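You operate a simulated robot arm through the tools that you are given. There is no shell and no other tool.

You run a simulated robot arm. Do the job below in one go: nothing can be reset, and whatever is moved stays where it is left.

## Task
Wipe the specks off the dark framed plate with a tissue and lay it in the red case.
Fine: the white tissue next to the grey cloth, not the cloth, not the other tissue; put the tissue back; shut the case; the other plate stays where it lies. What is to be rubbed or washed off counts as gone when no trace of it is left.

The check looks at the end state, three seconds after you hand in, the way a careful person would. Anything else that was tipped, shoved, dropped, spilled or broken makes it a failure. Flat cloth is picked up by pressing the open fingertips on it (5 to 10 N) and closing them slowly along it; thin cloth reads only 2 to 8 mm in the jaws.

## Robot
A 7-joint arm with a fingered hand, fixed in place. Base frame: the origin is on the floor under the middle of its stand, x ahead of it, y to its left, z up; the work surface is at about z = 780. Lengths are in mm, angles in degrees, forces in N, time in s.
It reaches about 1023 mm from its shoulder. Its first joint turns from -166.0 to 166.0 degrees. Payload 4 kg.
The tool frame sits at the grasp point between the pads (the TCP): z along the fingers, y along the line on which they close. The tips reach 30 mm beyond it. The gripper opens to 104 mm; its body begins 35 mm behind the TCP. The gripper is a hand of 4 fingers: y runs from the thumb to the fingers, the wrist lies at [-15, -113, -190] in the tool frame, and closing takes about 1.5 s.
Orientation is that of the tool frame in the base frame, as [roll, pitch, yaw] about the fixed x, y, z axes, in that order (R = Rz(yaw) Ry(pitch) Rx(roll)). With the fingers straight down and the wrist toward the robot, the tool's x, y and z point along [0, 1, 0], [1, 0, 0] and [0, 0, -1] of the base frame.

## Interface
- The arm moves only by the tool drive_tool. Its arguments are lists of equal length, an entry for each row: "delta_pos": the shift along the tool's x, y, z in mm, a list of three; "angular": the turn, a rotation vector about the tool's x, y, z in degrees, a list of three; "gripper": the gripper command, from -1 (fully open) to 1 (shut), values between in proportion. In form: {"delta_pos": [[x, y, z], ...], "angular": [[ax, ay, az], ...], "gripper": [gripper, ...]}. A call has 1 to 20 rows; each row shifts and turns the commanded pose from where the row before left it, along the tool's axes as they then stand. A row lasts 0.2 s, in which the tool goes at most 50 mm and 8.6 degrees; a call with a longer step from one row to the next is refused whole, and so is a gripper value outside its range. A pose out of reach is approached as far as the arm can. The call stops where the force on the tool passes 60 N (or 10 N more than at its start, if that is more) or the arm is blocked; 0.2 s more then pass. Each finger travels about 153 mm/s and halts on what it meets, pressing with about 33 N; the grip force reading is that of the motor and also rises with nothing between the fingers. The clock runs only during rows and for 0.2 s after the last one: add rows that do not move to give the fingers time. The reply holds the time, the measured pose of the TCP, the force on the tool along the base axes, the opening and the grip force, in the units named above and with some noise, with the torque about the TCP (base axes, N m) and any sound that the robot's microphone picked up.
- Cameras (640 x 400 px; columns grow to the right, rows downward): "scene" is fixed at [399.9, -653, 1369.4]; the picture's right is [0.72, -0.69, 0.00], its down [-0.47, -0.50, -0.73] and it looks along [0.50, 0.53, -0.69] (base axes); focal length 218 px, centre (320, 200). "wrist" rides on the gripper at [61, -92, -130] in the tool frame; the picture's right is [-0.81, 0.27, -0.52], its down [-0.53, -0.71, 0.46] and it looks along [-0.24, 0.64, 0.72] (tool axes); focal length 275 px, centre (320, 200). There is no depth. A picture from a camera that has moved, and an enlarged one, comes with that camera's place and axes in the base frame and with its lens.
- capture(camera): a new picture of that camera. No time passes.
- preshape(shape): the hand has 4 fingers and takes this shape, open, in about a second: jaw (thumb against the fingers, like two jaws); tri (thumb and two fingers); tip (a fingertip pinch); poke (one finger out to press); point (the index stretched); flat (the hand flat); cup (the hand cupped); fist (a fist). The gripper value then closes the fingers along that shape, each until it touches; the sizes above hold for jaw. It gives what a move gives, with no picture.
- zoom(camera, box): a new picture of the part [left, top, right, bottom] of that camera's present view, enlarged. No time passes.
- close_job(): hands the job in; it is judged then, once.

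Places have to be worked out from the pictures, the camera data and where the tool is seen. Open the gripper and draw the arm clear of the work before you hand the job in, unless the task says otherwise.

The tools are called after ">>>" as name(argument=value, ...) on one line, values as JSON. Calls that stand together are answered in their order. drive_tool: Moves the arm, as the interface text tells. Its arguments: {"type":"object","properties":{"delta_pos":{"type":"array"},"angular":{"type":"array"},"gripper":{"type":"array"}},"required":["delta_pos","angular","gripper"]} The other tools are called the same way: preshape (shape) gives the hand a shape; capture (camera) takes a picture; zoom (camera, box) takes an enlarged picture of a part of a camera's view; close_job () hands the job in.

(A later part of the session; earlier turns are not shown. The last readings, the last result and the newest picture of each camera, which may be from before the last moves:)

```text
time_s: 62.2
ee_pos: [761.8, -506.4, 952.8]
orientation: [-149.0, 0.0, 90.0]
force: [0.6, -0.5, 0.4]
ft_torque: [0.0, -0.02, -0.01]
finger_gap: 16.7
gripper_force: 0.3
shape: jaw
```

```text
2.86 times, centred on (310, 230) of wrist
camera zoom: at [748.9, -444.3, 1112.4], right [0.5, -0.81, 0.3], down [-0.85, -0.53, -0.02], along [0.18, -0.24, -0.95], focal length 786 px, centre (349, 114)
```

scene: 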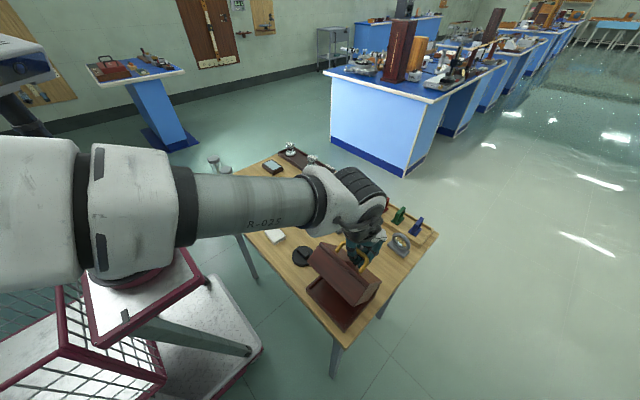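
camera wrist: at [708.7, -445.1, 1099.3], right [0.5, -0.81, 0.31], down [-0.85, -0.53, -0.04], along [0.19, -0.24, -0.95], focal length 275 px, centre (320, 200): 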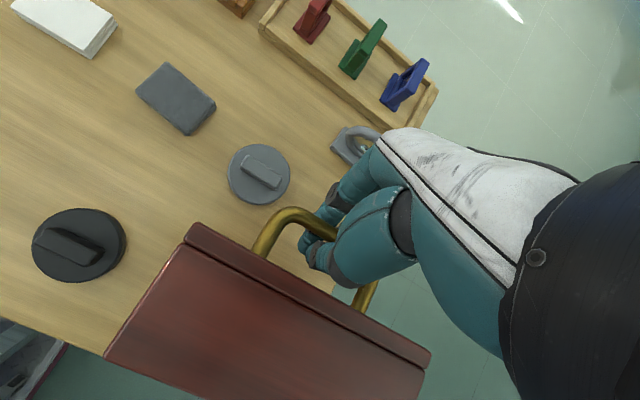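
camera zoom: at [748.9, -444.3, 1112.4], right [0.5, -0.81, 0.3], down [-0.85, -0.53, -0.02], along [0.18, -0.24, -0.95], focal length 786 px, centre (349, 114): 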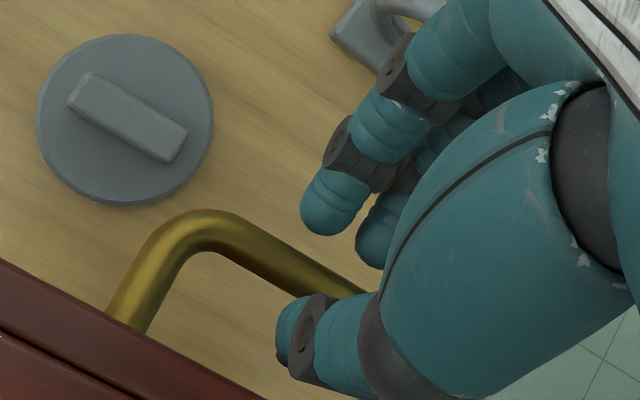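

The thumb is near the bar's inner side, so I continue straight parallel to the lid (up) to slip the thumb out of the loop.

>>> drive_tool(delta_pos=[[0, -2, -5], [0, -2, -5], [0, -2, -5], [0, -2, -5], [0, 0, 0]], angular=[[0, 0, 0], [0, 0, 0], [0, 0, 0], [0, 0, 0], [0, 0, 0]], gripper=[0.68, 0.68, 0.68, 0.68, 0.68])

>>> zoom(camera="wrist", box=[200, 160, 400, 320])

>>> zoom(camera="scene", box=[300, 195, 420, 315])

```text
time_s: 63.4
ee_pos: [763.1, -506.6, 974.7]
orientation: [-149.1, 0.0, 89.9]
force: [-0.7, 0.3, 0.1]
ft_torque: [0.0, 0.0, 0.04]
finger_gap: 16.4
gripper_force: 0.0
shape: jaw
```

```text
2.50 times, centred on (300, 240) of wrist
camera zoom: at [750.6, -444.6, 1133.1], right [0.5, -0.81, 0.3], down [-0.85, -0.53, -0.02], along [0.18, -0.24, -0.95], focal length 688 px, centre (370, 100)
```

zoom: 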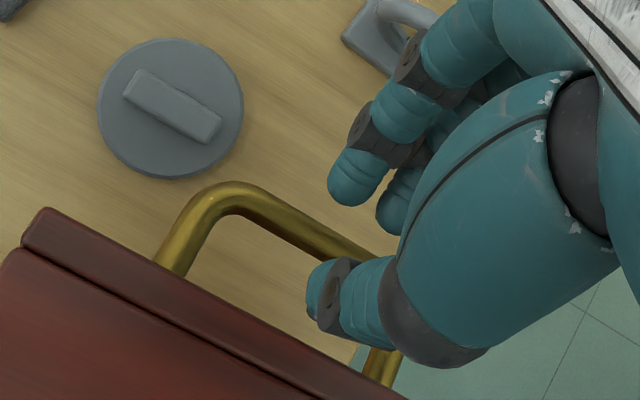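

```text
3.33 times, centred on (360, 255) of scene
camera zoom: at [399.9, -653.0, 1369.4], right [0.72, -0.69, 0.0], down [-0.47, -0.5, -0.73], along [0.5, 0.53, -0.69], focal length 727 px, centre (187, 17)
```

zoom: 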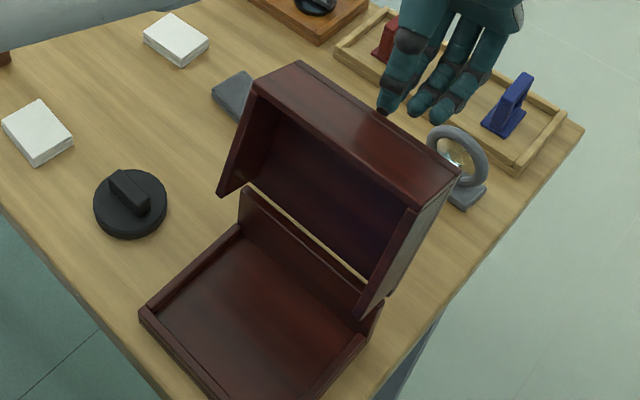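

The hand is free and the cover stands open. I rise vertically, then turn the hand back to vertical.

>>> drive_tool(delta_pos=[[0, -10.3, -17.1], [0, -10.3, -17.1], [0, -15.4, -25.7], [0, -15.4, -25.7], [0, 0, 0], [0, 0, 0], [0, 0, 0], [0, 0, 0], [0, 0, 0]], angular=[[0, 0, 0], [0, 0, 0], [0, 0, 0], [0, 0, 0], [-7.75, 0, 0], [-7.75, 0, 0], [-7.75, 0, 0], [-7.75, 0, 0], [0, 0, 0]], gripper=[0.68, 0.68, 0.68, 0.6, 0.3, 0, -0.5, -1, -1])

>>> capture(camera="scene")

>>> capture(camera="wrist")

```text
time_s: 65.4
ee_pos: [764.5, -505.8, 1074.4]
orientation: [180.0, 0.0, 90.0]
force: [0.1, -1.0, 0.4]
ft_torque: [-0.04, -0.03, -0.01]
finger_gap: 103.8
gripper_force: 0.1
shape: jaw
```

```text
taken
```

scene: 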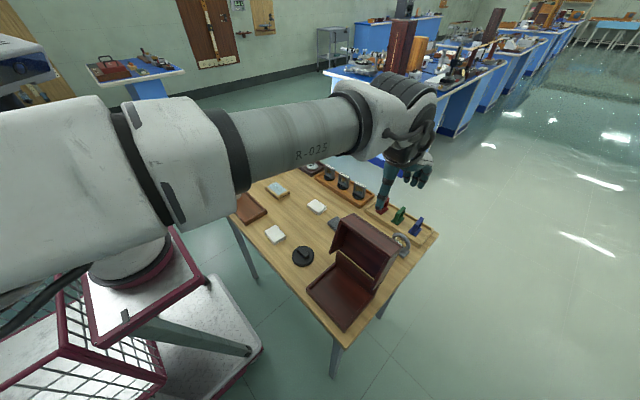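

```text
taken
camera wrist: at [671.4, -444.3, 1204.9], right [0.27, -0.81, 0.52], down [-0.71, -0.53, -0.46], along [0.65, -0.24, -0.72], focal length 275 px, centre (320, 200)
```

wrist: 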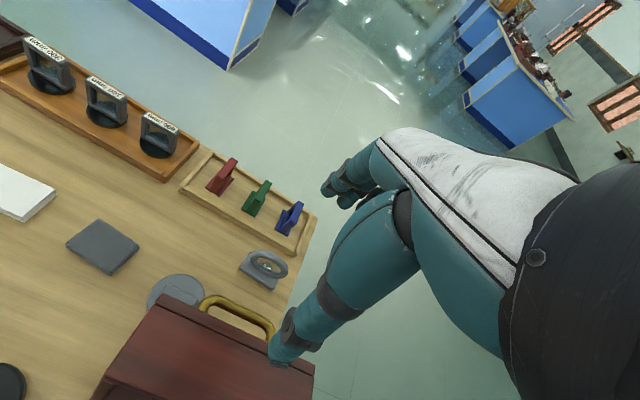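

The case stands open and stable. I zoom in to measure the tray interior.

>>> zoom(camera="scene", box=[295, 205, 415, 335])

```text
3.08 times, centred on (355, 270) of scene
camera zoom: at [399.9, -653.0, 1369.4], right [0.72, -0.69, 0.0], down [-0.47, -0.5, -0.73], along [0.5, 0.53, -0.69], focal length 671 px, centre (212, -15)
```

zoom: 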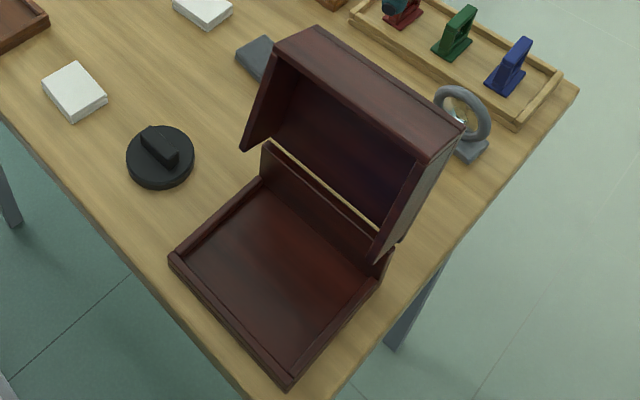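

The tray interior spans roughly x 560–668, y -565 to -440 with ~16 mm rims. Now I fetch the plate: I travel high over the table toward (813, 101).

>>> drive_tool(delta_pos=[[43.4, 3.5, 0], [43.4, 3.5, 0], [43.4, 3.5, 0], [43.4, 3.5, 0], [43.4, 3.5, 12], [43.4, 3.5, 12], [43.4, 3.5, 12], [43.4, 3.5, 12], [43.4, 3.5, 12], [43.4, 3.5, 12], [43.4, 3.5, 12], [43.4, 3.5, 12], [43.4, 3.5, 12], [42, 3, 12], [0, 0, 0]], angular=[[0, 0, 0], [0, 0, 0], [0, 0, 0], [0, 0, 0], [0, 0, 0], [0, 0, 0], [0, 0, 0], [0, 0, 0], [0, 0, 0], [0, 0, 0], [0, 0, 0], [0, 0, 0], [0, 0, 0], [0, 0, 0], [0, 0, 0]], gripper=[-1, -1, -1, -1, -1, -1, -1, -1, -1, -1, -1, -1, -1, -1, -1])

>>> capture(camera="wrist")

>>> capture(camera="scene")

```text
time_s: 68.6
ee_pos: [810.8, 99.2, 954.0]
orientation: [-180.0, -0.1, 89.9]
force: [-0.5, 0.1, -0.2]
ft_torque: [-0.02, -0.04, 0.01]
finger_gap: 104.1
gripper_force: 0.1
shape: jaw
```

```text
taken
camera wrist: at [718.2, 160.5, 1084.6], right [0.27, -0.81, 0.52], down [-0.71, -0.53, -0.46], along [0.64, -0.24, -0.72], focal length 275 px, centre (320, 200)
```

wrist: 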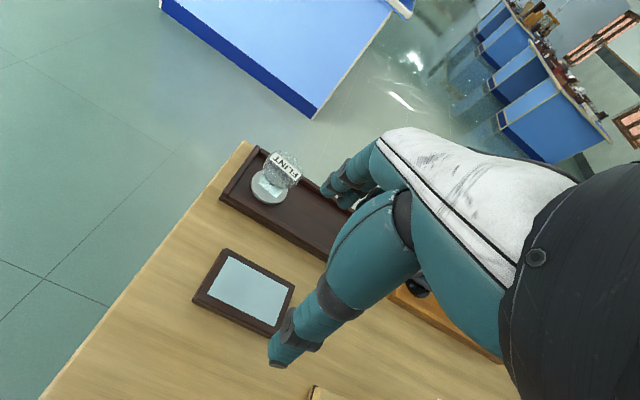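

```text
taken
```

scene: 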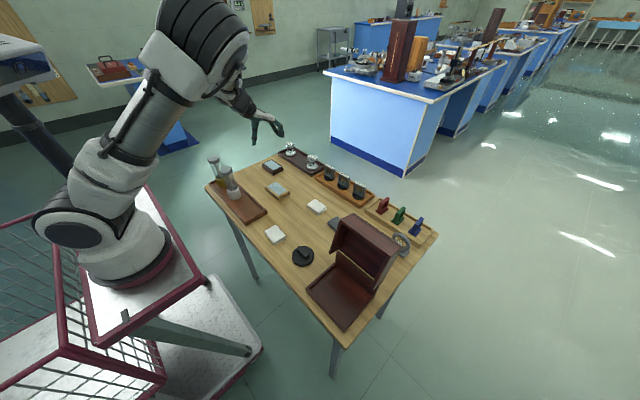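

The plate is centred at about (813, 101). I descend over it in two stages, with the fingers wide open.

>>> drive_tool(delta_pos=[[1.5, 1.5, 30], [0, 0, 30], [0, 0, 30], [0, 0, 10], [0, 0, 0]], angular=[[0, 0, 0], [0, 0, 0], [0, 0, 0], [0, 0, 0], [0, 0, 0]], gripper=[-1, -1, -1, -1, -1])

>>> capture(camera="wrist")

>>> zoom(camera="scene", box=[235, 115, 325, 205])

```text
time_s: 69.8
ee_pos: [812.5, 102.8, 852.8]
orientation: [-179.9, 0.1, 89.9]
force: [-1.0, -0.8, 0.1]
ft_torque: [-0.01, 0.0, 0.01]
finger_gap: 103.7
gripper_force: 0.0
shape: jaw
```

```text
taken
camera wrist: at [719.7, 163.5, 983.6], right [0.27, -0.81, 0.52], down [-0.71, -0.53, -0.46], along [0.64, -0.24, -0.72], focal length 275 px, centre (320, 200)
```

wrist: 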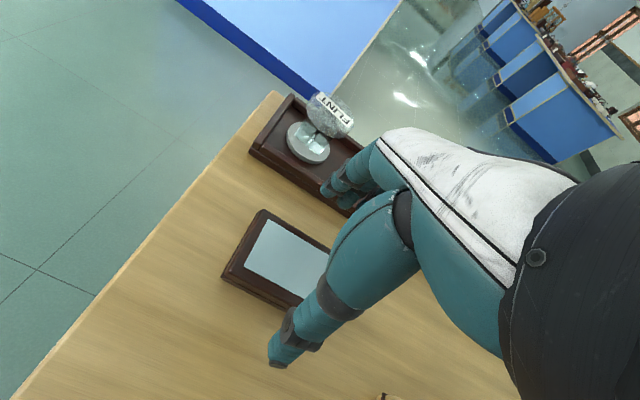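

```text
4.44 times, centred on (280, 160) of scene
camera zoom: at [399.9, -653.0, 1369.4], right [0.72, -0.69, 0.0], down [-0.47, -0.5, -0.73], along [0.5, 0.53, -0.69], focal length 969 px, centre (498, 378)
```

zoom: 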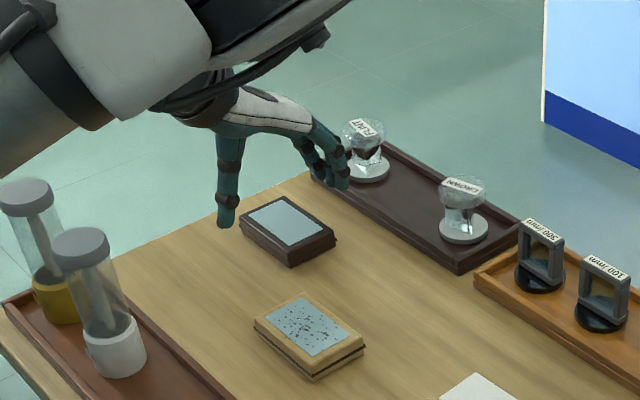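

I narrow the opening to ~78 mm to stay away from the FLINT tray, then lower to TCP z≈820.

>>> drive_tool(delta_pos=[[0, 0, 0], [0, 0, 0], [0, 0, 10], [0, 0, 10], [0, 0, 8], [0, 0, 4], [0, 0, 0]], angular=[[0, 0, 0], [0, 0, 0], [0, 0, 0], [0, 0, 0], [0, 0, 0], [0, 0, 0], [0, 0, 0]], gripper=[-0.7, -0.5, -0.5, -0.5, -0.5, -0.5, -0.5])

>>> zoom(camera="scene", box=[245, 130, 315, 200])

>>> zoom(camera="wrist", box=[200, 160, 380, 340])

```text
time_s: 71.4
ee_pos: [814.8, 102.6, 822.5]
orientation: [-180.0, 0.0, 90.0]
force: [-0.3, 0.0, -0.5]
ft_torque: [-0.01, 0.01, 0.02]
finger_gap: 78.1
gripper_force: 0.0
shape: jaw
```

```text
5.71 times, centred on (280, 165) of scene
camera zoom: at [399.9, -653.0, 1369.4], right [0.72, -0.69, 0.0], down [-0.47, -0.5, -0.73], along [0.5, 0.53, -0.69], focal length 1246 px, centre (549, 400)
```

zoom: 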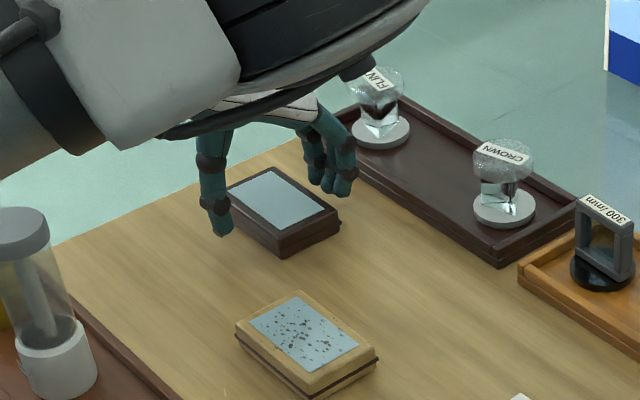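

```text
2.22 times, centred on (290, 250) of wrist
camera zoom: at [721.7, 163.3, 952.9], right [0.27, -0.81, 0.52], down [-0.71, -0.53, -0.46], along [0.64, -0.24, -0.72], focal length 612 px, centre (387, 89)
```

zoom: 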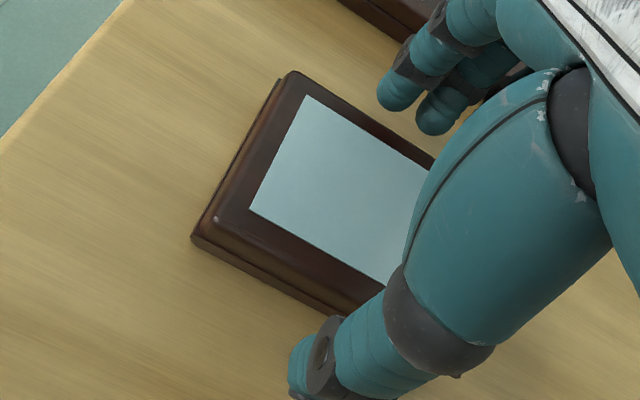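

Both jaws straddle the plate evenly. I lower 2 mm more and close slowly onto the frame's sides.

>>> drive_tool(delta_pos=[[0, 0, 2], [0, 0, 0], [0, 0, 0], [0, 0, 0], [0, 0, 0], [0, 0, 0], [0, 0, 0], [0, 0, 0], [0, 0, 0], [0, 0, 0]], angular=[[0, 0, 0], [0, 0, 0], [0, 0, 0], [0, 0, 0], [0, 0, 0], [0, 0, 0], [0, 0, 0], [0, 0, 0], [0, 0, 0], [0, 0, 0]], gripper=[-0.4, -0.3, -0.22, -0.16, -0.1, -0.05, 0.0, 0.05, 0.1, 0.1])

>>> zoom(camera="wrist", box=[200, 160, 380, 340])

```text
time_s: 73.6
ee_pos: [814.7, 102.0, 819.0]
orientation: [-180.0, 0.0, 90.0]
force: [0.8, -0.7, 0.5]
ft_torque: [-0.03, 0.02, 0.04]
finger_gap: 51.3
gripper_force: 33.1
shape: jaw
```

```text
2.22 times, centred on (290, 250) of wrist
camera zoom: at [721.9, 163.1, 950.8], right [0.27, -0.81, 0.52], down [-0.71, -0.53, -0.46], along [0.64, -0.24, -0.72], focal length 612 px, centre (387, 89)
```

zoom: 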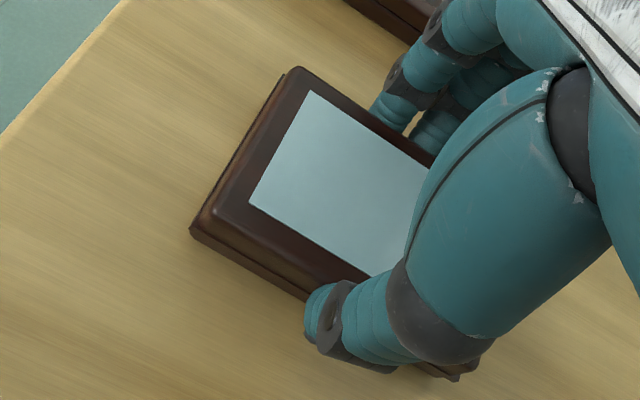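

Gripped at 51 mm with 33 N. I lift slowly and check that the plate comes along level.

>>> drive_tool(delta_pos=[[0, 0, 0], [0, 0, -4], [0, 0, -8], [0, 0, -12], [0, 0, -16], [0, 0, 0]], angular=[[0, 0, 0], [0, 0, 0], [0, 0, 0], [0, 0, 0], [0, 0, 0], [0, 0, 0]], gripper=[0.25, 0.25, 0.25, 0.25, 0.25, 0.25])

>>> zoom(camera="wrist", box=[200, 160, 380, 340])

>>> zoom(camera="scene", box=[245, 120, 315, 200])

```text
time_s: 75.0
ee_pos: [815.5, 101.8, 857.3]
orientation: [180.0, 0.1, 90.0]
force: [-0.5, -0.3, -1.0]
ft_torque: [-0.01, 0.0, 0.01]
finger_gap: 51.7
gripper_force: 33.5
shape: jaw
```

```text
2.22 times, centred on (290, 250) of wrist
camera zoom: at [723.0, 163.1, 988.6], right [0.27, -0.81, 0.52], down [-0.71, -0.53, -0.46], along [0.64, -0.24, -0.72], focal length 612 px, centre (387, 89)
```

zoom: 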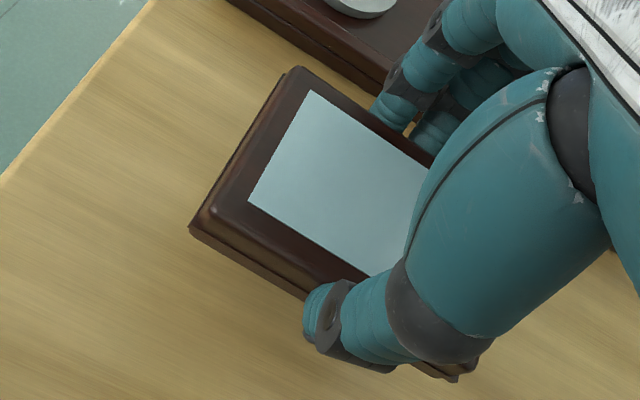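

```text
5.00 times, centred on (280, 160) of scene
camera zoom: at [399.9, -653.0, 1369.4], right [0.72, -0.69, 0.0], down [-0.47, -0.5, -0.73], along [0.5, 0.53, -0.69], focal length 1090 px, centre (520, 400)
```

zoom: 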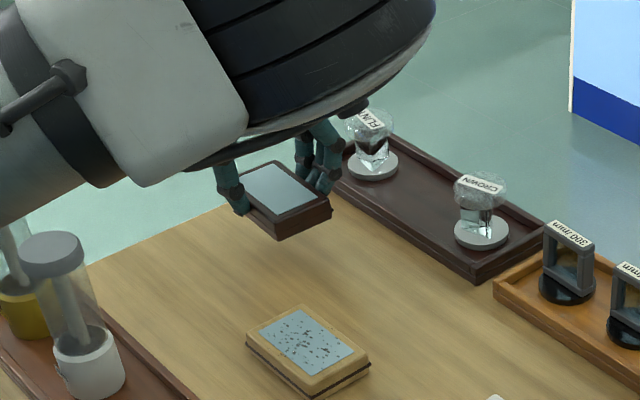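

The plate is held level. I carry it at z≈957, first along -y at x≈815, then toward the robot side so I stay clear of the standing cover.

>>> drive_tool(delta_pos=[[0, 0, -20], [0, 0, -40], [0, 0, -40], [-30, 0, 0], [-44, 0, 0], [-44, 0, 0], [-44, 0, 0], [-44, 0, 0], [-44, 0, 0], [-44, 0, 0], [-44, 0, 0], [-16, -40, 0], [-14, -45, 0], [-14, -45, 0], [-14, -45, 0], [-14, -45, 0], [-14, -45, 0], [0, 0, 0]], angular=[[0, 0, 0], [0, 0, 0], [0, 0, 0], [0, 0, 0], [0, 0, 0], [0, 0, 0], [0, 0, 0], [0, 0, 0], [0, 0, 0], [0, 0, 0], [0, 0, 0], [0, 0, 0], [0, 0, 0], [0, 0, 0], [0, 0, 0], [0, 0, 0], [0, 0, 0], [0, 0, 0]], gripper=[0.25, 0.25, 0.25, 0.25, 0.25, 0.25, 0.25, 0.25, 0.25, 0.25, 0.25, 0.25, 0.25, 0.25, 0.25, 0.25, 0.25, 0.25])

>>> capture(camera="scene")

>>> capture(camera="wrist")

```text
time_s: 78.8
ee_pos: [549.7, -321.6, 960.5]
orientation: [-180.0, -0.1, 90.0]
force: [-0.8, 0.1, -2.3]
ft_torque: [0.04, 0.0, -0.02]
finger_gap: 51.5
gripper_force: 32.6
shape: jaw
```

```text
taken
```

scene: 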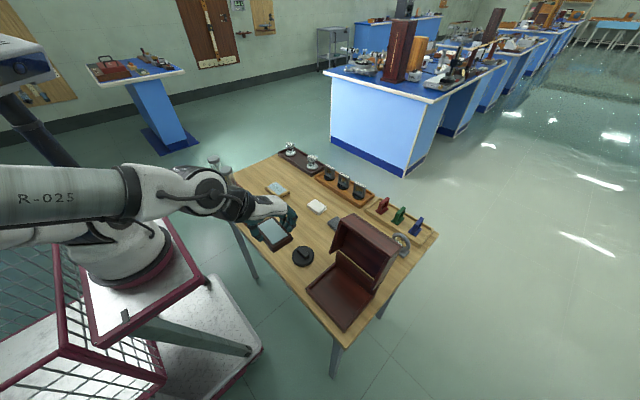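

```text
taken
camera wrist: at [456.6, -260.3, 1091.0], right [0.28, -0.81, 0.52], down [-0.71, -0.53, -0.46], along [0.64, -0.24, -0.73], focal length 275 px, centre (320, 200)
```

wrist: 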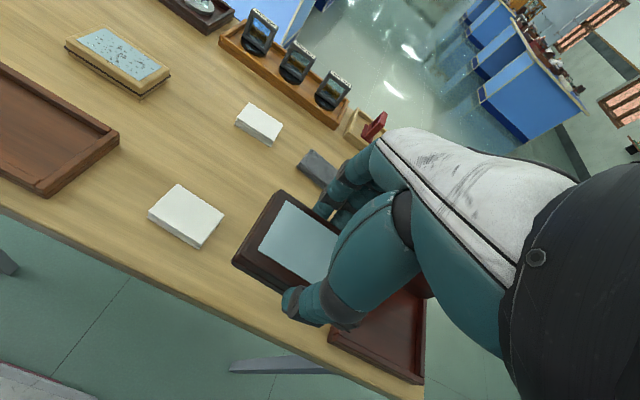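

The plate is held securely. I continue along -y at x≈550 past the case's robot side, to get an accurate view of the tray interior.

>>> drive_tool(delta_pos=[[-40, -2, 0], [-40, -2, 0], [-40, -2, 0], [-40, -2, 0], [-40, -2, 0], [-40, 0, 0], [-40, 0, 0], [0, 0, 0]], angular=[[0, 0, 0], [0, 0, 0], [0, 0, 0], [0, 0, 0], [0, 0, 0], [0, 0, 0], [0, 0, 0], [0, 0, 0]], gripper=[0.25, 0.25, 0.25, 0.25, 0.25, 0.25, 0.25, 0.25])

>>> capture(camera="wrist")

>>> zoom(camera="wrist", box=[90, 90, 290, 290])

```text
time_s: 80.6
ee_pos: [537.7, -600.5, 959.6]
orientation: [-180.0, 0.0, 90.0]
force: [0.6, 0.6, -1.5]
ft_torque: [0.0, -0.01, -0.03]
finger_gap: 51.5
gripper_force: 32.7
shape: jaw
```

```text
taken
camera wrist: at [444.7, -539.7, 1091.6], right [0.28, -0.81, 0.52], down [-0.71, -0.53, -0.46], along [0.64, -0.24, -0.72], focal length 275 px, centre (320, 200)
```

wrist: 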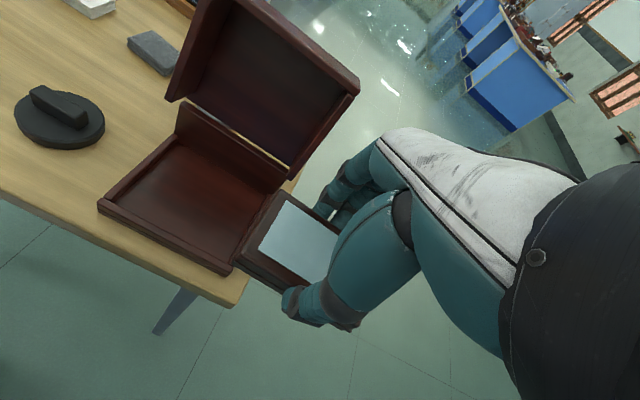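

```text
2.00 times, centred on (190, 190) of wrist
camera zoom: at [444.7, -539.7, 1091.6], right [0.28, -0.81, 0.52], down [-0.71, -0.53, -0.46], along [0.64, -0.24, -0.72], focal length 551 px, centre (580, 220)
```

zoom: 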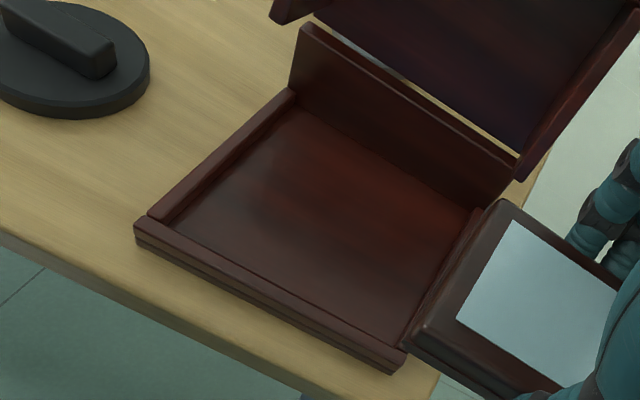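

The tray floor spans about x 561–669, y -567 to -441, so its centre is (615, -504). I go to y≈-503, lower to z≈880 in front of the case, then move in over the tray.

>>> drive_tool(delta_pos=[[33, 0, 0], [33, 0, 0], [31, 0, 0], [0, 0, 25], [0, 0, 30], [0, 0, 20], [0, 20, 0], [0, 20, 0], [0, 0, 0]], angular=[[0, 0, 0], [0, 0, 0], [0, 0, 0], [0, 0, 0], [0, 0, 0], [0, 0, 0], [0, 0, 0], [0, 0, 0], [0, 0, 0]], gripper=[0.25, 0.25, 0.25, 0.25, 0.25, 0.25, 0.25, 0.25, 0.25])

>>> capture(camera="wrist")

>>> zoom(camera="scene", box=[280, 200, 420, 340])

```text
time_s: 82.6
ee_pos: [578.7, -505.1, 887.0]
orientation: [180.0, -0.1, 89.9]
force: [1.1, 0.0, -1.6]
ft_torque: [0.0, 0.03, 0.01]
finger_gap: 51.3
gripper_force: 33.0
shape: jaw
```

```text
taken
camera wrist: at [485.7, -444.4, 1017.7], right [0.27, -0.81, 0.52], down [-0.71, -0.53, -0.46], along [0.64, -0.24, -0.72], focal length 275 px, centre (320, 200)
```

wrist: 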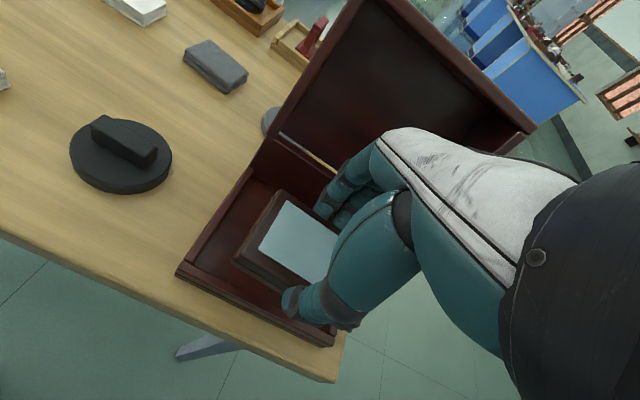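

```text
2.86 times, centred on (350, 270) of scene
camera zoom: at [399.9, -653.0, 1369.4], right [0.72, -0.69, 0.0], down [-0.47, -0.5, -0.73], along [0.5, 0.53, -0.69], focal length 623 px, centre (234, 0)
```

zoom: 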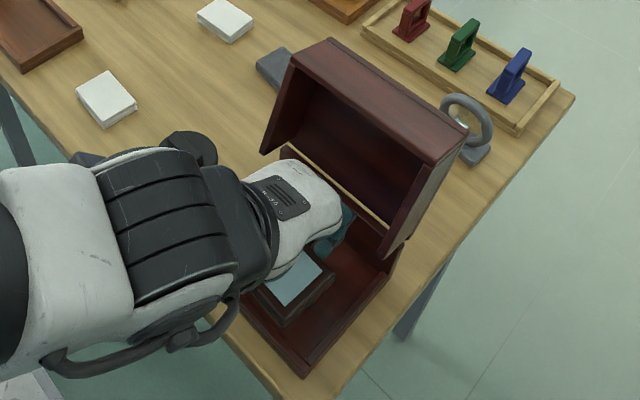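

Clearances look good. I advance +36 mm in x over the tray centre.

>>> drive_tool(delta_pos=[[0.5, 12, 0], [0.5, 12, 0], [0, 12, 0], [0, 0, 0]], angular=[[0, 0, 0], [0, 0, 0], [0, 0, 0], [0, 0, 0]], gripper=[0.25, 0.25, 0.25, 0.25])

>>> capture(camera="wrist")

>>> zoom(camera="scene", box=[290, 210, 400, 320])

```text
time_s: 83.6
ee_pos: [615.3, -501.8, 885.3]
orientation: [-180.0, 0.0, 90.0]
force: [0.2, -0.1, -1.7]
ft_torque: [-0.01, 0.03, -0.02]
finger_gap: 51.4
gripper_force: 32.9
shape: jaw
```

```text
taken
camera wrist: at [521.9, -441.6, 1016.5], right [0.27, -0.81, 0.52], down [-0.71, -0.53, -0.46], along [0.64, -0.24, -0.72], focal length 275 px, centre (320, 200)
```

wrist: 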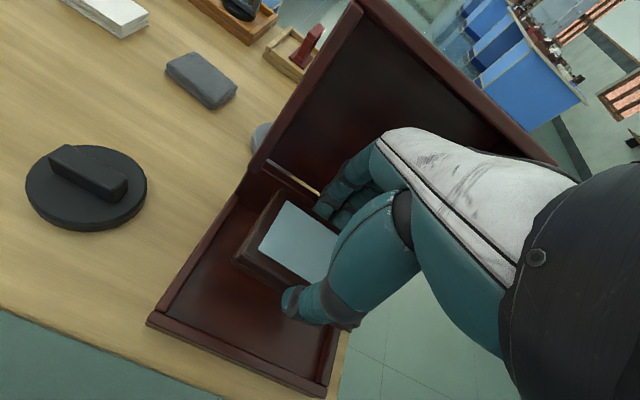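

```text
3.64 times, centred on (345, 265) of scene
camera zoom: at [399.9, -653.0, 1369.4], right [0.72, -0.69, 0.0], down [-0.47, -0.5, -0.73], along [0.5, 0.53, -0.69], focal length 793 px, centre (229, -36)
```

zoom: 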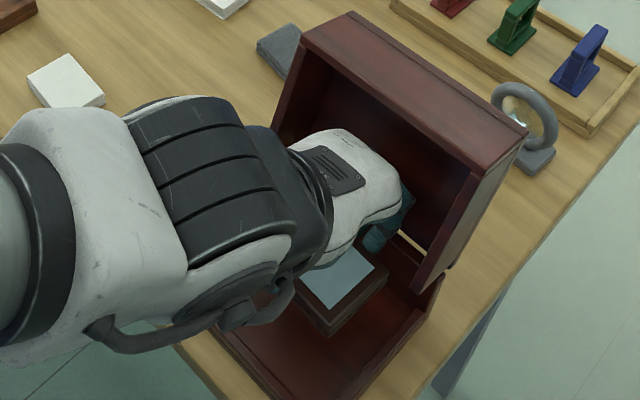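

No contact. I lower the plate stepwise into the tray.

>>> drive_tool(delta_pos=[[0, 0, 10], [0, 0, 10], [0, 0, 10], [0, 0, 10], [0, 0, 0]], angular=[[0, 0, 0], [0, 0, 0], [0, 0, 0], [0, 0, 0], [0, 0, 0]], gripper=[0.25, 0.25, 0.25, 0.25, 0.25])

>>> capture(camera="wrist")

>>> zoom(camera="scene", box=[290, 210, 400, 320])

```text
time_s: 84.8
ee_pos: [609.5, -504.1, 846.7]
orientation: [179.8, 0.1, 89.8]
force: [-41.7, 0.0, 36.9]
ft_torque: [-0.46, -2.21, -0.52]
finger_gap: 49.2
gripper_force: 33.5
shape: jaw
```

```text
taken
camera wrist: at [517.8, -442.6, 977.5], right [0.27, -0.81, 0.52], down [-0.71, -0.53, -0.46], along [0.64, -0.25, -0.72], focal length 275 px, centre (320, 200)
```

wrist: 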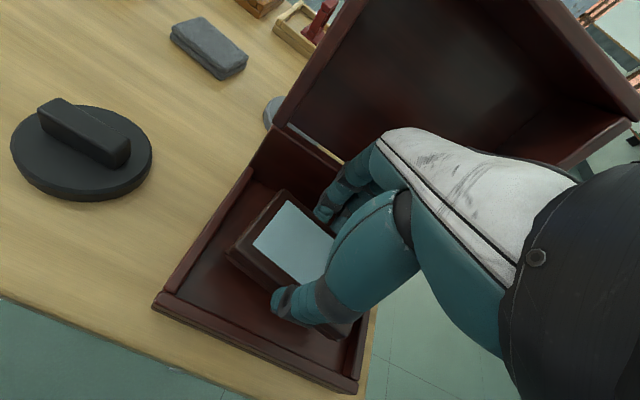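

```text
3.64 times, centred on (345, 265) of scene
camera zoom: at [399.9, -653.0, 1369.4], right [0.72, -0.69, 0.0], down [-0.47, -0.5, -0.73], along [0.5, 0.53, -0.69], focal length 793 px, centre (229, -36)
```

zoom: 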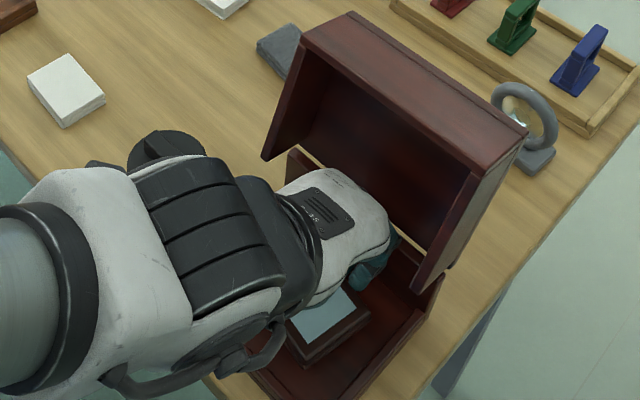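

The fingers' backs touched the tall rear wall (−42 N in x, +37 N in z). I back straight up, shift 11 mm toward the front and check the cover and plate.

>>> drive_tool(delta_pos=[[0, 0, -10], [0, 0, -15], [0, -6, -5], [0, -5, 0], [0, 0, 0]], angular=[[0, 0, 0], [0, 0, 0], [0, 0, 0], [0, 0, 0], [0, 0, 0]], gripper=[0.25, 0.25, 0.25, 0.25, 0.25])

>>> capture(camera="wrist")

>>> zoom(camera="scene", box=[290, 210, 400, 320])

```text
time_s: 86.0
ee_pos: [605.8, -502.3, 875.2]
orientation: [-179.9, 0.0, 90.0]
force: [-0.4, 0.3, -2.0]
ft_torque: [0.0, -0.01, 0.03]
finger_gap: 50.3
gripper_force: 32.7
shape: jaw
```

```text
taken
camera wrist: at [511.2, -441.5, 1005.9], right [0.28, -0.81, 0.52], down [-0.71, -0.53, -0.46], along [0.64, -0.24, -0.72], focal length 275 px, centre (320, 200)
```

wrist: 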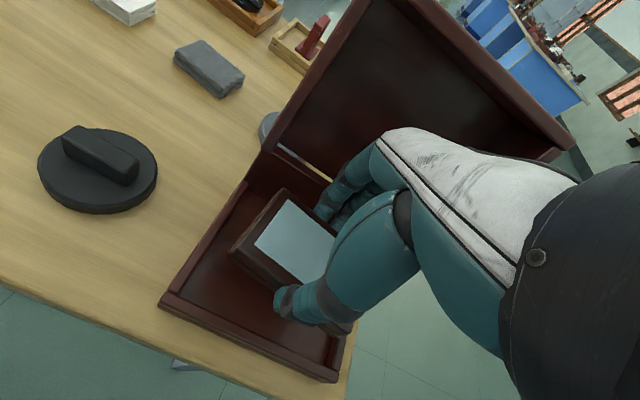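

```text
3.64 times, centred on (345, 265) of scene
camera zoom: at [399.9, -653.0, 1369.4], right [0.72, -0.69, 0.0], down [-0.47, -0.5, -0.73], along [0.5, 0.53, -0.69], focal length 793 px, centre (229, -36)
```

zoom: 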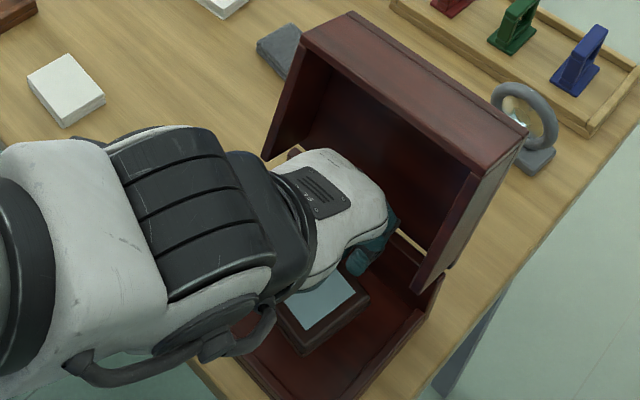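

The case seems undisturbed. The grip changed slightly (50.3 mm), so I zoom in on the plate in the hand.

>>> zoom(camera="wrist", box=[200, 160, 380, 340])

>>> zoom(camera="scene", box=[315, 260, 365, 320])

```text
2.22 times, centred on (290, 250) of wrist
camera zoom: at [511.2, -441.5, 1005.9], right [0.28, -0.81, 0.52], down [-0.71, -0.53, -0.46], along [0.64, -0.24, -0.72], focal length 612 px, centre (387, 89)
```

zoom: 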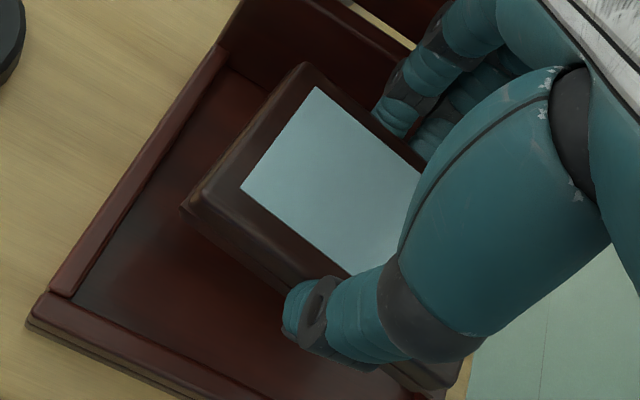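

```text
6.67 times, centred on (340, 290) of scene
camera zoom: at [399.9, -653.0, 1369.4], right [0.72, -0.69, 0.0], down [-0.47, -0.5, -0.73], along [0.5, 0.53, -0.69], focal length 1454 px, centre (187, -400)
```

zoom: 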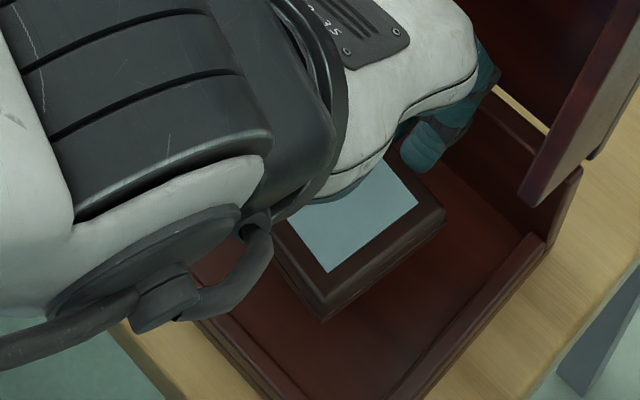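

The plate has turned about 10° in the grip but is level and firmly held; it still fits the tray easily. I descend again at x≈605 in small steps.

>>> drive_tool(delta_pos=[[0, 0, 8], [0, 0, 8], [0, 0, 6], [0, 0, 0]], angular=[[0, 0, 0], [0, 0, 0], [0, 0, 0], [0, 0, 0]], gripper=[0.25, 0.25, 0.25, 0.25])

```text
time_s: 87.0
ee_pos: [604.0, -504.9, 852.5]
orientation: [-180.0, 0.0, 90.1]
force: [0.4, 0.0, -1.9]
ft_torque: [-0.01, -0.02, -0.02]
finger_gap: 50.2
gripper_force: 33.5
shape: jaw
```

>>> drive_tool(delta_pos=[[0, 0, 4], [0, 0, 3], [0, 0, 0]], angular=[[0, 0, 0], [0, 0, 0], [0, 0, 0]], gripper=[0.25, 0.25, 0.25])

```text
time_s: 87.8
ee_pos: [604.0, -505.0, 846.4]
orientation: [-180.0, 0.0, 90.1]
force: [-0.7, -0.6, -1.8]
ft_torque: [-0.03, -0.01, 0.02]
finger_gap: 50.5
gripper_force: 32.8
shape: jaw
```

No contact at 846; I continue with small steps.

>>> drive_tool(delta_pos=[[0, 0, 3], [0, 0, 3], [0, 0, 0]], angular=[[0, 0, 0], [0, 0, 0], [0, 0, 0]], gripper=[0.25, 0.25, 0.25])

>>> zoom(camera="wrist", box=[180, 150, 380, 350])

```text
time_s: 88.6
ee_pos: [603.5, -505.8, 839.6]
orientation: [179.9, 0.0, 89.9]
force: [0.4, -0.2, -1.3]
ft_torque: [-0.03, -0.02, -0.02]
finger_gap: 50.3
gripper_force: 32.8
shape: jaw
```

```text
2.00 times, centred on (280, 250) of wrist
camera zoom: at [511.0, -443.5, 971.0], right [0.27, -0.81, 0.52], down [-0.71, -0.53, -0.46], along [0.64, -0.24, -0.72], focal length 551 px, centre (400, 100)
```

zoom: 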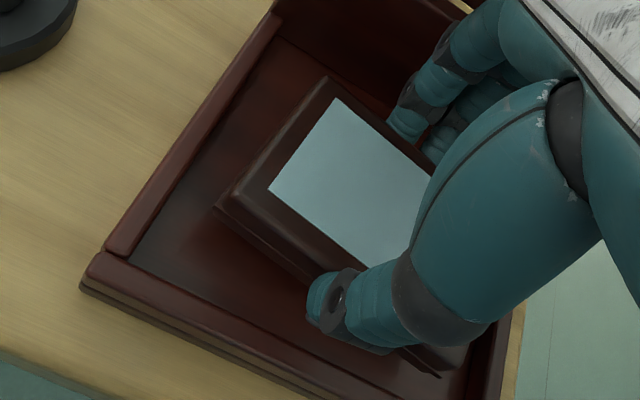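

Still free. I continue down toward the tray floor.

>>> drive_tool(delta_pos=[[0, 0, 3], [0, 0, 3], [0, 0, 0]], angular=[[0, 0, 0], [0, 0, 0], [0, 0, 0]], gripper=[0.25, 0.25, 0.25])

```text
time_s: 89.4
ee_pos: [603.6, -503.9, 833.3]
orientation: [179.9, 0.0, 90.0]
force: [0.4, -0.1, -0.8]
ft_torque: [0.05, -0.05, -0.03]
finger_gap: 50.5
gripper_force: 32.9
shape: jaw
```

>>> drive_tool(delta_pos=[[0, 0, 2], [0, 0, 2], [0, 0, 0]], angular=[[0, 0, 0], [0, 0, 0], [0, 0, 0]], gripper=[0.25, 0.25, 0.25])

>>> zoom(camera="wrist", box=[180, 150, 380, 350])

```text
time_s: 90.2
ee_pos: [602.5, -504.4, 829.0]
orientation: [-180.0, -0.1, 90.0]
force: [-0.9, 1.1, 4.7]
ft_torque: [-0.07, 0.14, -0.04]
finger_gap: 50.6
gripper_force: 33.5
shape: jaw
```

```text
2.00 times, centred on (280, 250) of wrist
camera zoom: at [510.4, -443.5, 960.4], right [0.27, -0.81, 0.52], down [-0.71, -0.53, -0.46], along [0.64, -0.24, -0.72], focal length 551 px, centre (400, 100)
```

zoom: 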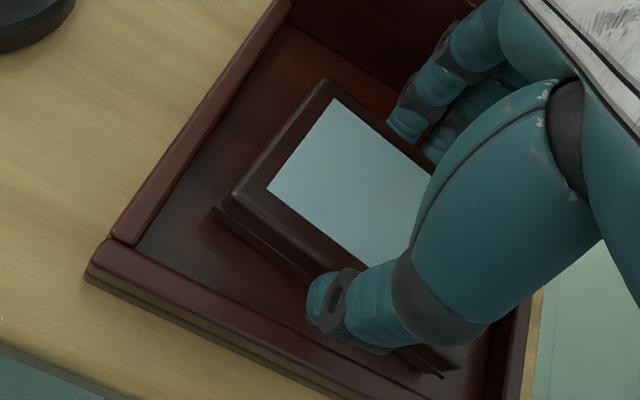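

Contact of ~6 N, at the plate's near edge judging by the torque. I lower another millimetre to see it seat.

>>> drive_tool(delta_pos=[[0, 0, 1], [0, 0, 0]], angular=[[0, 0, 0], [0, 0, 0]], gripper=[0.25, 0.25])

>>> zoom(camera="scene", box=[310, 255, 370, 325])

```text
time_s: 90.8
ee_pos: [602.3, -504.9, 829.7]
orientation: [-180.0, 0.1, 90.1]
force: [-1.0, 0.2, 11.9]
ft_torque: [-0.06, 0.15, -0.02]
finger_gap: 50.7
gripper_force: 33.3
shape: jaw
```

```text
5.71 times, centred on (340, 290) of scene
camera zoom: at [399.9, -653.0, 1369.4], right [0.72, -0.69, 0.0], down [-0.47, -0.5, -0.73], along [0.5, 0.53, -0.69], focal length 1246 px, centre (206, -314)
```

zoom: 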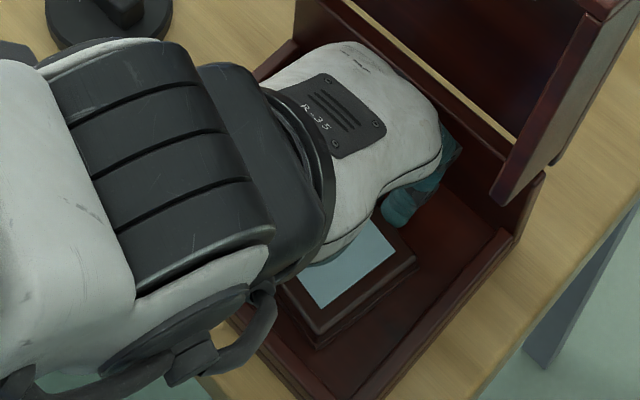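

The plate is seated on the tray floor (12 N, centred). I ease the pressure and open only a few mm per side.

>>> drive_tool(delta_pos=[[0, 0, -0.7], [0, 0, 0], [0, 0, 0], [0, 0, 0], [0, 0, 0], [0, 0, 0]], angular=[[0, 0, 0], [0, 0, 0], [0, 0, 0], [0, 0, 0], [0, 0, 0], [0, 0, 0]], gripper=[0.1, 0.04, 0.0, -0.05, -0.1, -0.1])

>>> zoom(camera="wrist", box=[180, 150, 380, 350])

```text
time_s: 92.2
ee_pos: [602.5, -504.6, 829.2]
orientation: [-179.9, 0.0, 89.9]
force: [-11.3, -0.6, -1.8]
ft_torque: [0.03, -0.06, -0.17]
finger_gap: 55.4
gripper_force: 0.2
shape: jaw
```

```text
2.00 times, centred on (280, 250) of wrist
camera zoom: at [510.7, -443.4, 960.3], right [0.27, -0.81, 0.52], down [-0.71, -0.53, -0.46], along [0.64, -0.24, -0.73], focal length 551 px, centre (400, 100)
```

zoom: 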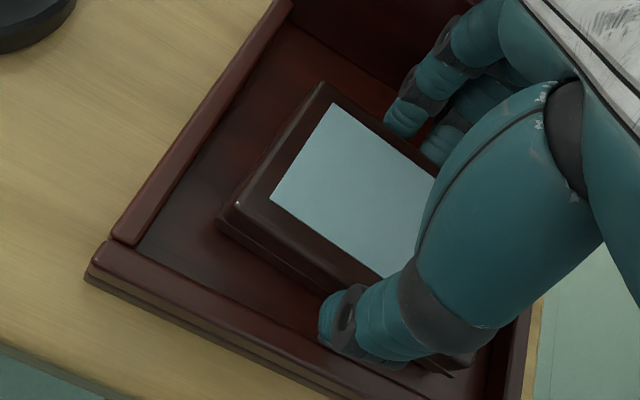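

The fingers' backs now press the rear wall lightly (−11 N). I shift the hand 3 mm toward the front while opening a bit more on that account.

>>> drive_tool(delta_pos=[[0, -1.5, 0], [0, -1.5, 0], [0, 0, 0], [0, 0, 0]], angular=[[0, 0, 0], [0, 0, 0], [0, 0, 0], [0, 0, 0]], gripper=[-0.1, -0.13, -0.16, -0.16])

>>> zoom(camera="wrist", box=[180, 150, 380, 350])

```text
time_s: 93.2
ee_pos: [600.7, -504.2, 828.8]
orientation: [-180.0, 0.1, 90.0]
force: [-1.7, -0.2, 0.0]
ft_torque: [0.03, 0.04, -0.06]
finger_gap: 58.0
gripper_force: 0.1
shape: jaw
```

```text
2.00 times, centred on (280, 250) of wrist
camera zoom: at [508.1, -443.0, 960.8], right [0.27, -0.81, 0.52], down [-0.71, -0.53, -0.46], along [0.64, -0.24, -0.72], focal length 551 px, centre (400, 100)
```

zoom: 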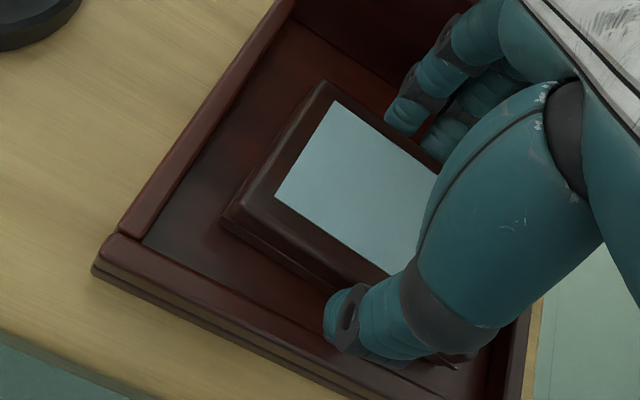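

The plate is free on both sides with almost no force. I lift slowly a few mm and check that the plate stays.

>>> drive_tool(delta_pos=[[0, 0, -3], [0, 0, -3], [0, 0, -4], [0, 0, 0]], angular=[[0, 0, 0], [0, 0, 0], [0, 0, 0], [0, 0, 0]], gripper=[-0.16, -0.16, -0.16, -0.16])

>>> zoom(camera="wrist", box=[180, 150, 380, 350])

```text
time_s: 94.2
ee_pos: [601.0, -505.3, 839.7]
orientation: [-180.0, 0.0, 90.0]
force: [-1.1, 0.0, 0.9]
ft_torque: [0.0, 0.02, 0.0]
finger_gap: 60.1
gripper_force: 0.0
shape: jaw
```

```text
2.00 times, centred on (280, 250) of wrist
camera zoom: at [508.4, -443.7, 970.8], right [0.27, -0.81, 0.52], down [-0.71, -0.53, -0.46], along [0.64, -0.24, -0.72], focal length 551 px, centre (400, 100)
```

zoom: 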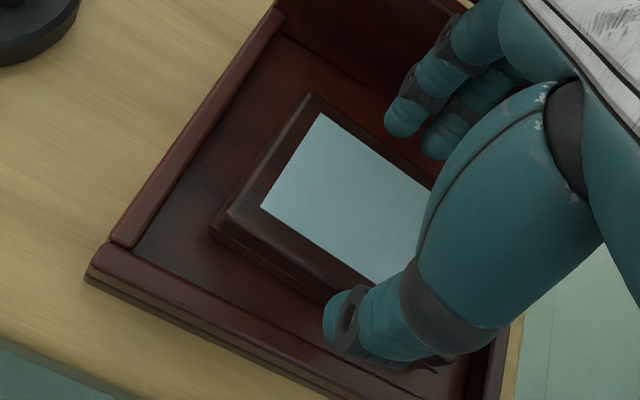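

The plate stays in the tray. I withdraw upward, then back toward the robot side away from the cover.

>>> drive_tool(delta_pos=[[0, 0, -8], [0, 0, -12], [0, 0, -15], [0, -20, -10], [0, -30, 0], [0, -20, -20], [0, 0, -40], [0, 0, 0]], angular=[[0, 0, 0], [0, 0, 0], [0, 0, 0], [0, 0, 0], [0, 0, 0], [0, 0, 0], [0, 0, 0], [0, 0, 0]], gripper=[-0.16, -0.16, -0.16, -0.16, -0.16, -0.16, -0.16, -0.16])

>>> capture(camera="wrist")

>>> zoom(camera="scene", box=[290, 205, 410, 335])

```text
time_s: 96.0
ee_pos: [532.1, -502.5, 942.7]
orientation: [-180.0, -0.1, 90.0]
force: [-0.3, 0.2, -0.3]
ft_torque: [-0.01, -0.02, -0.03]
finger_gap: 59.9
gripper_force: 0.1
shape: jaw
```

```text
taken
camera wrist: at [439.6, -441.9, 1073.6], right [0.27, -0.81, 0.52], down [-0.71, -0.53, -0.46], along [0.64, -0.24, -0.72], focal length 275 px, centre (320, 200)
```

wrist: 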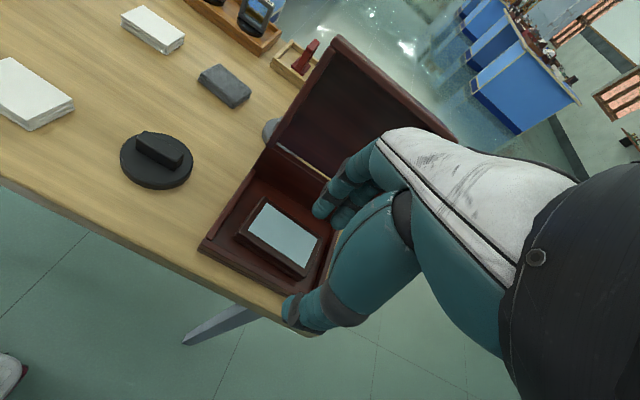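

```text
3.08 times, centred on (350, 270) of scene
camera zoom: at [399.9, -653.0, 1369.4], right [0.72, -0.69, 0.0], down [-0.47, -0.5, -0.73], along [0.5, 0.53, -0.69], focal length 671 px, centre (228, -15)
```

zoom: 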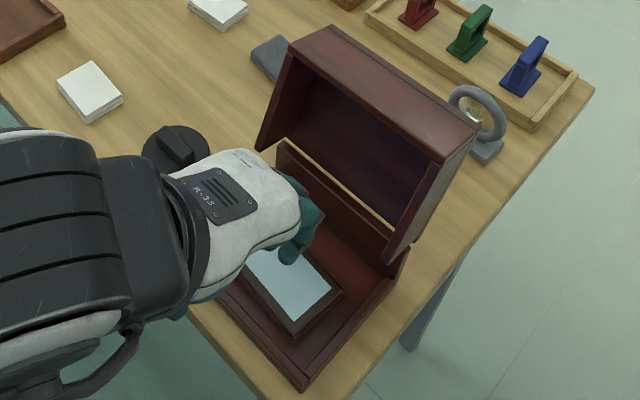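

The plate lies in the tray. I zoom in to verify it lies flat and fully inside the rims.

>>> zoom(camera="wrist", box=[190, 180, 340, 310])

>>> zoom(camera="scene", box=[310, 255, 380, 325])

```text
3.08 times, centred on (265, 245) of wrist
camera zoom: at [439.6, -441.9, 1073.6], right [0.27, -0.81, 0.52], down [-0.71, -0.53, -0.46], along [0.64, -0.24, -0.72], focal length 847 px, centre (489, 62)
```

zoom: 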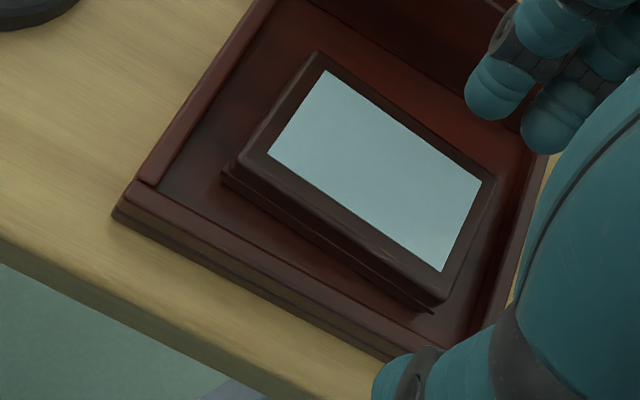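

```text
5.71 times, centred on (345, 290) of scene
camera zoom: at [399.9, -653.0, 1369.4], right [0.72, -0.69, 0.0], down [-0.47, -0.5, -0.73], along [0.5, 0.53, -0.69], focal length 1246 px, centre (177, -314)
```

zoom: 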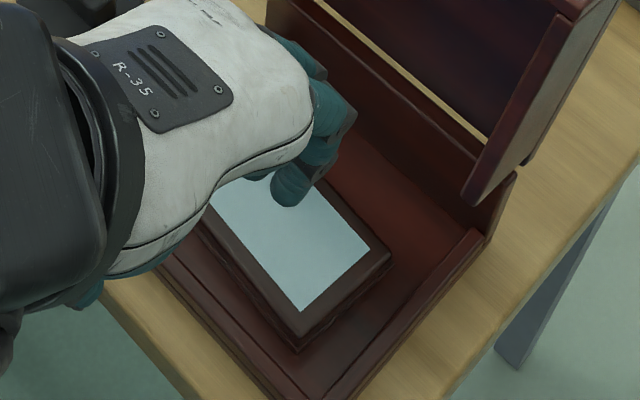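

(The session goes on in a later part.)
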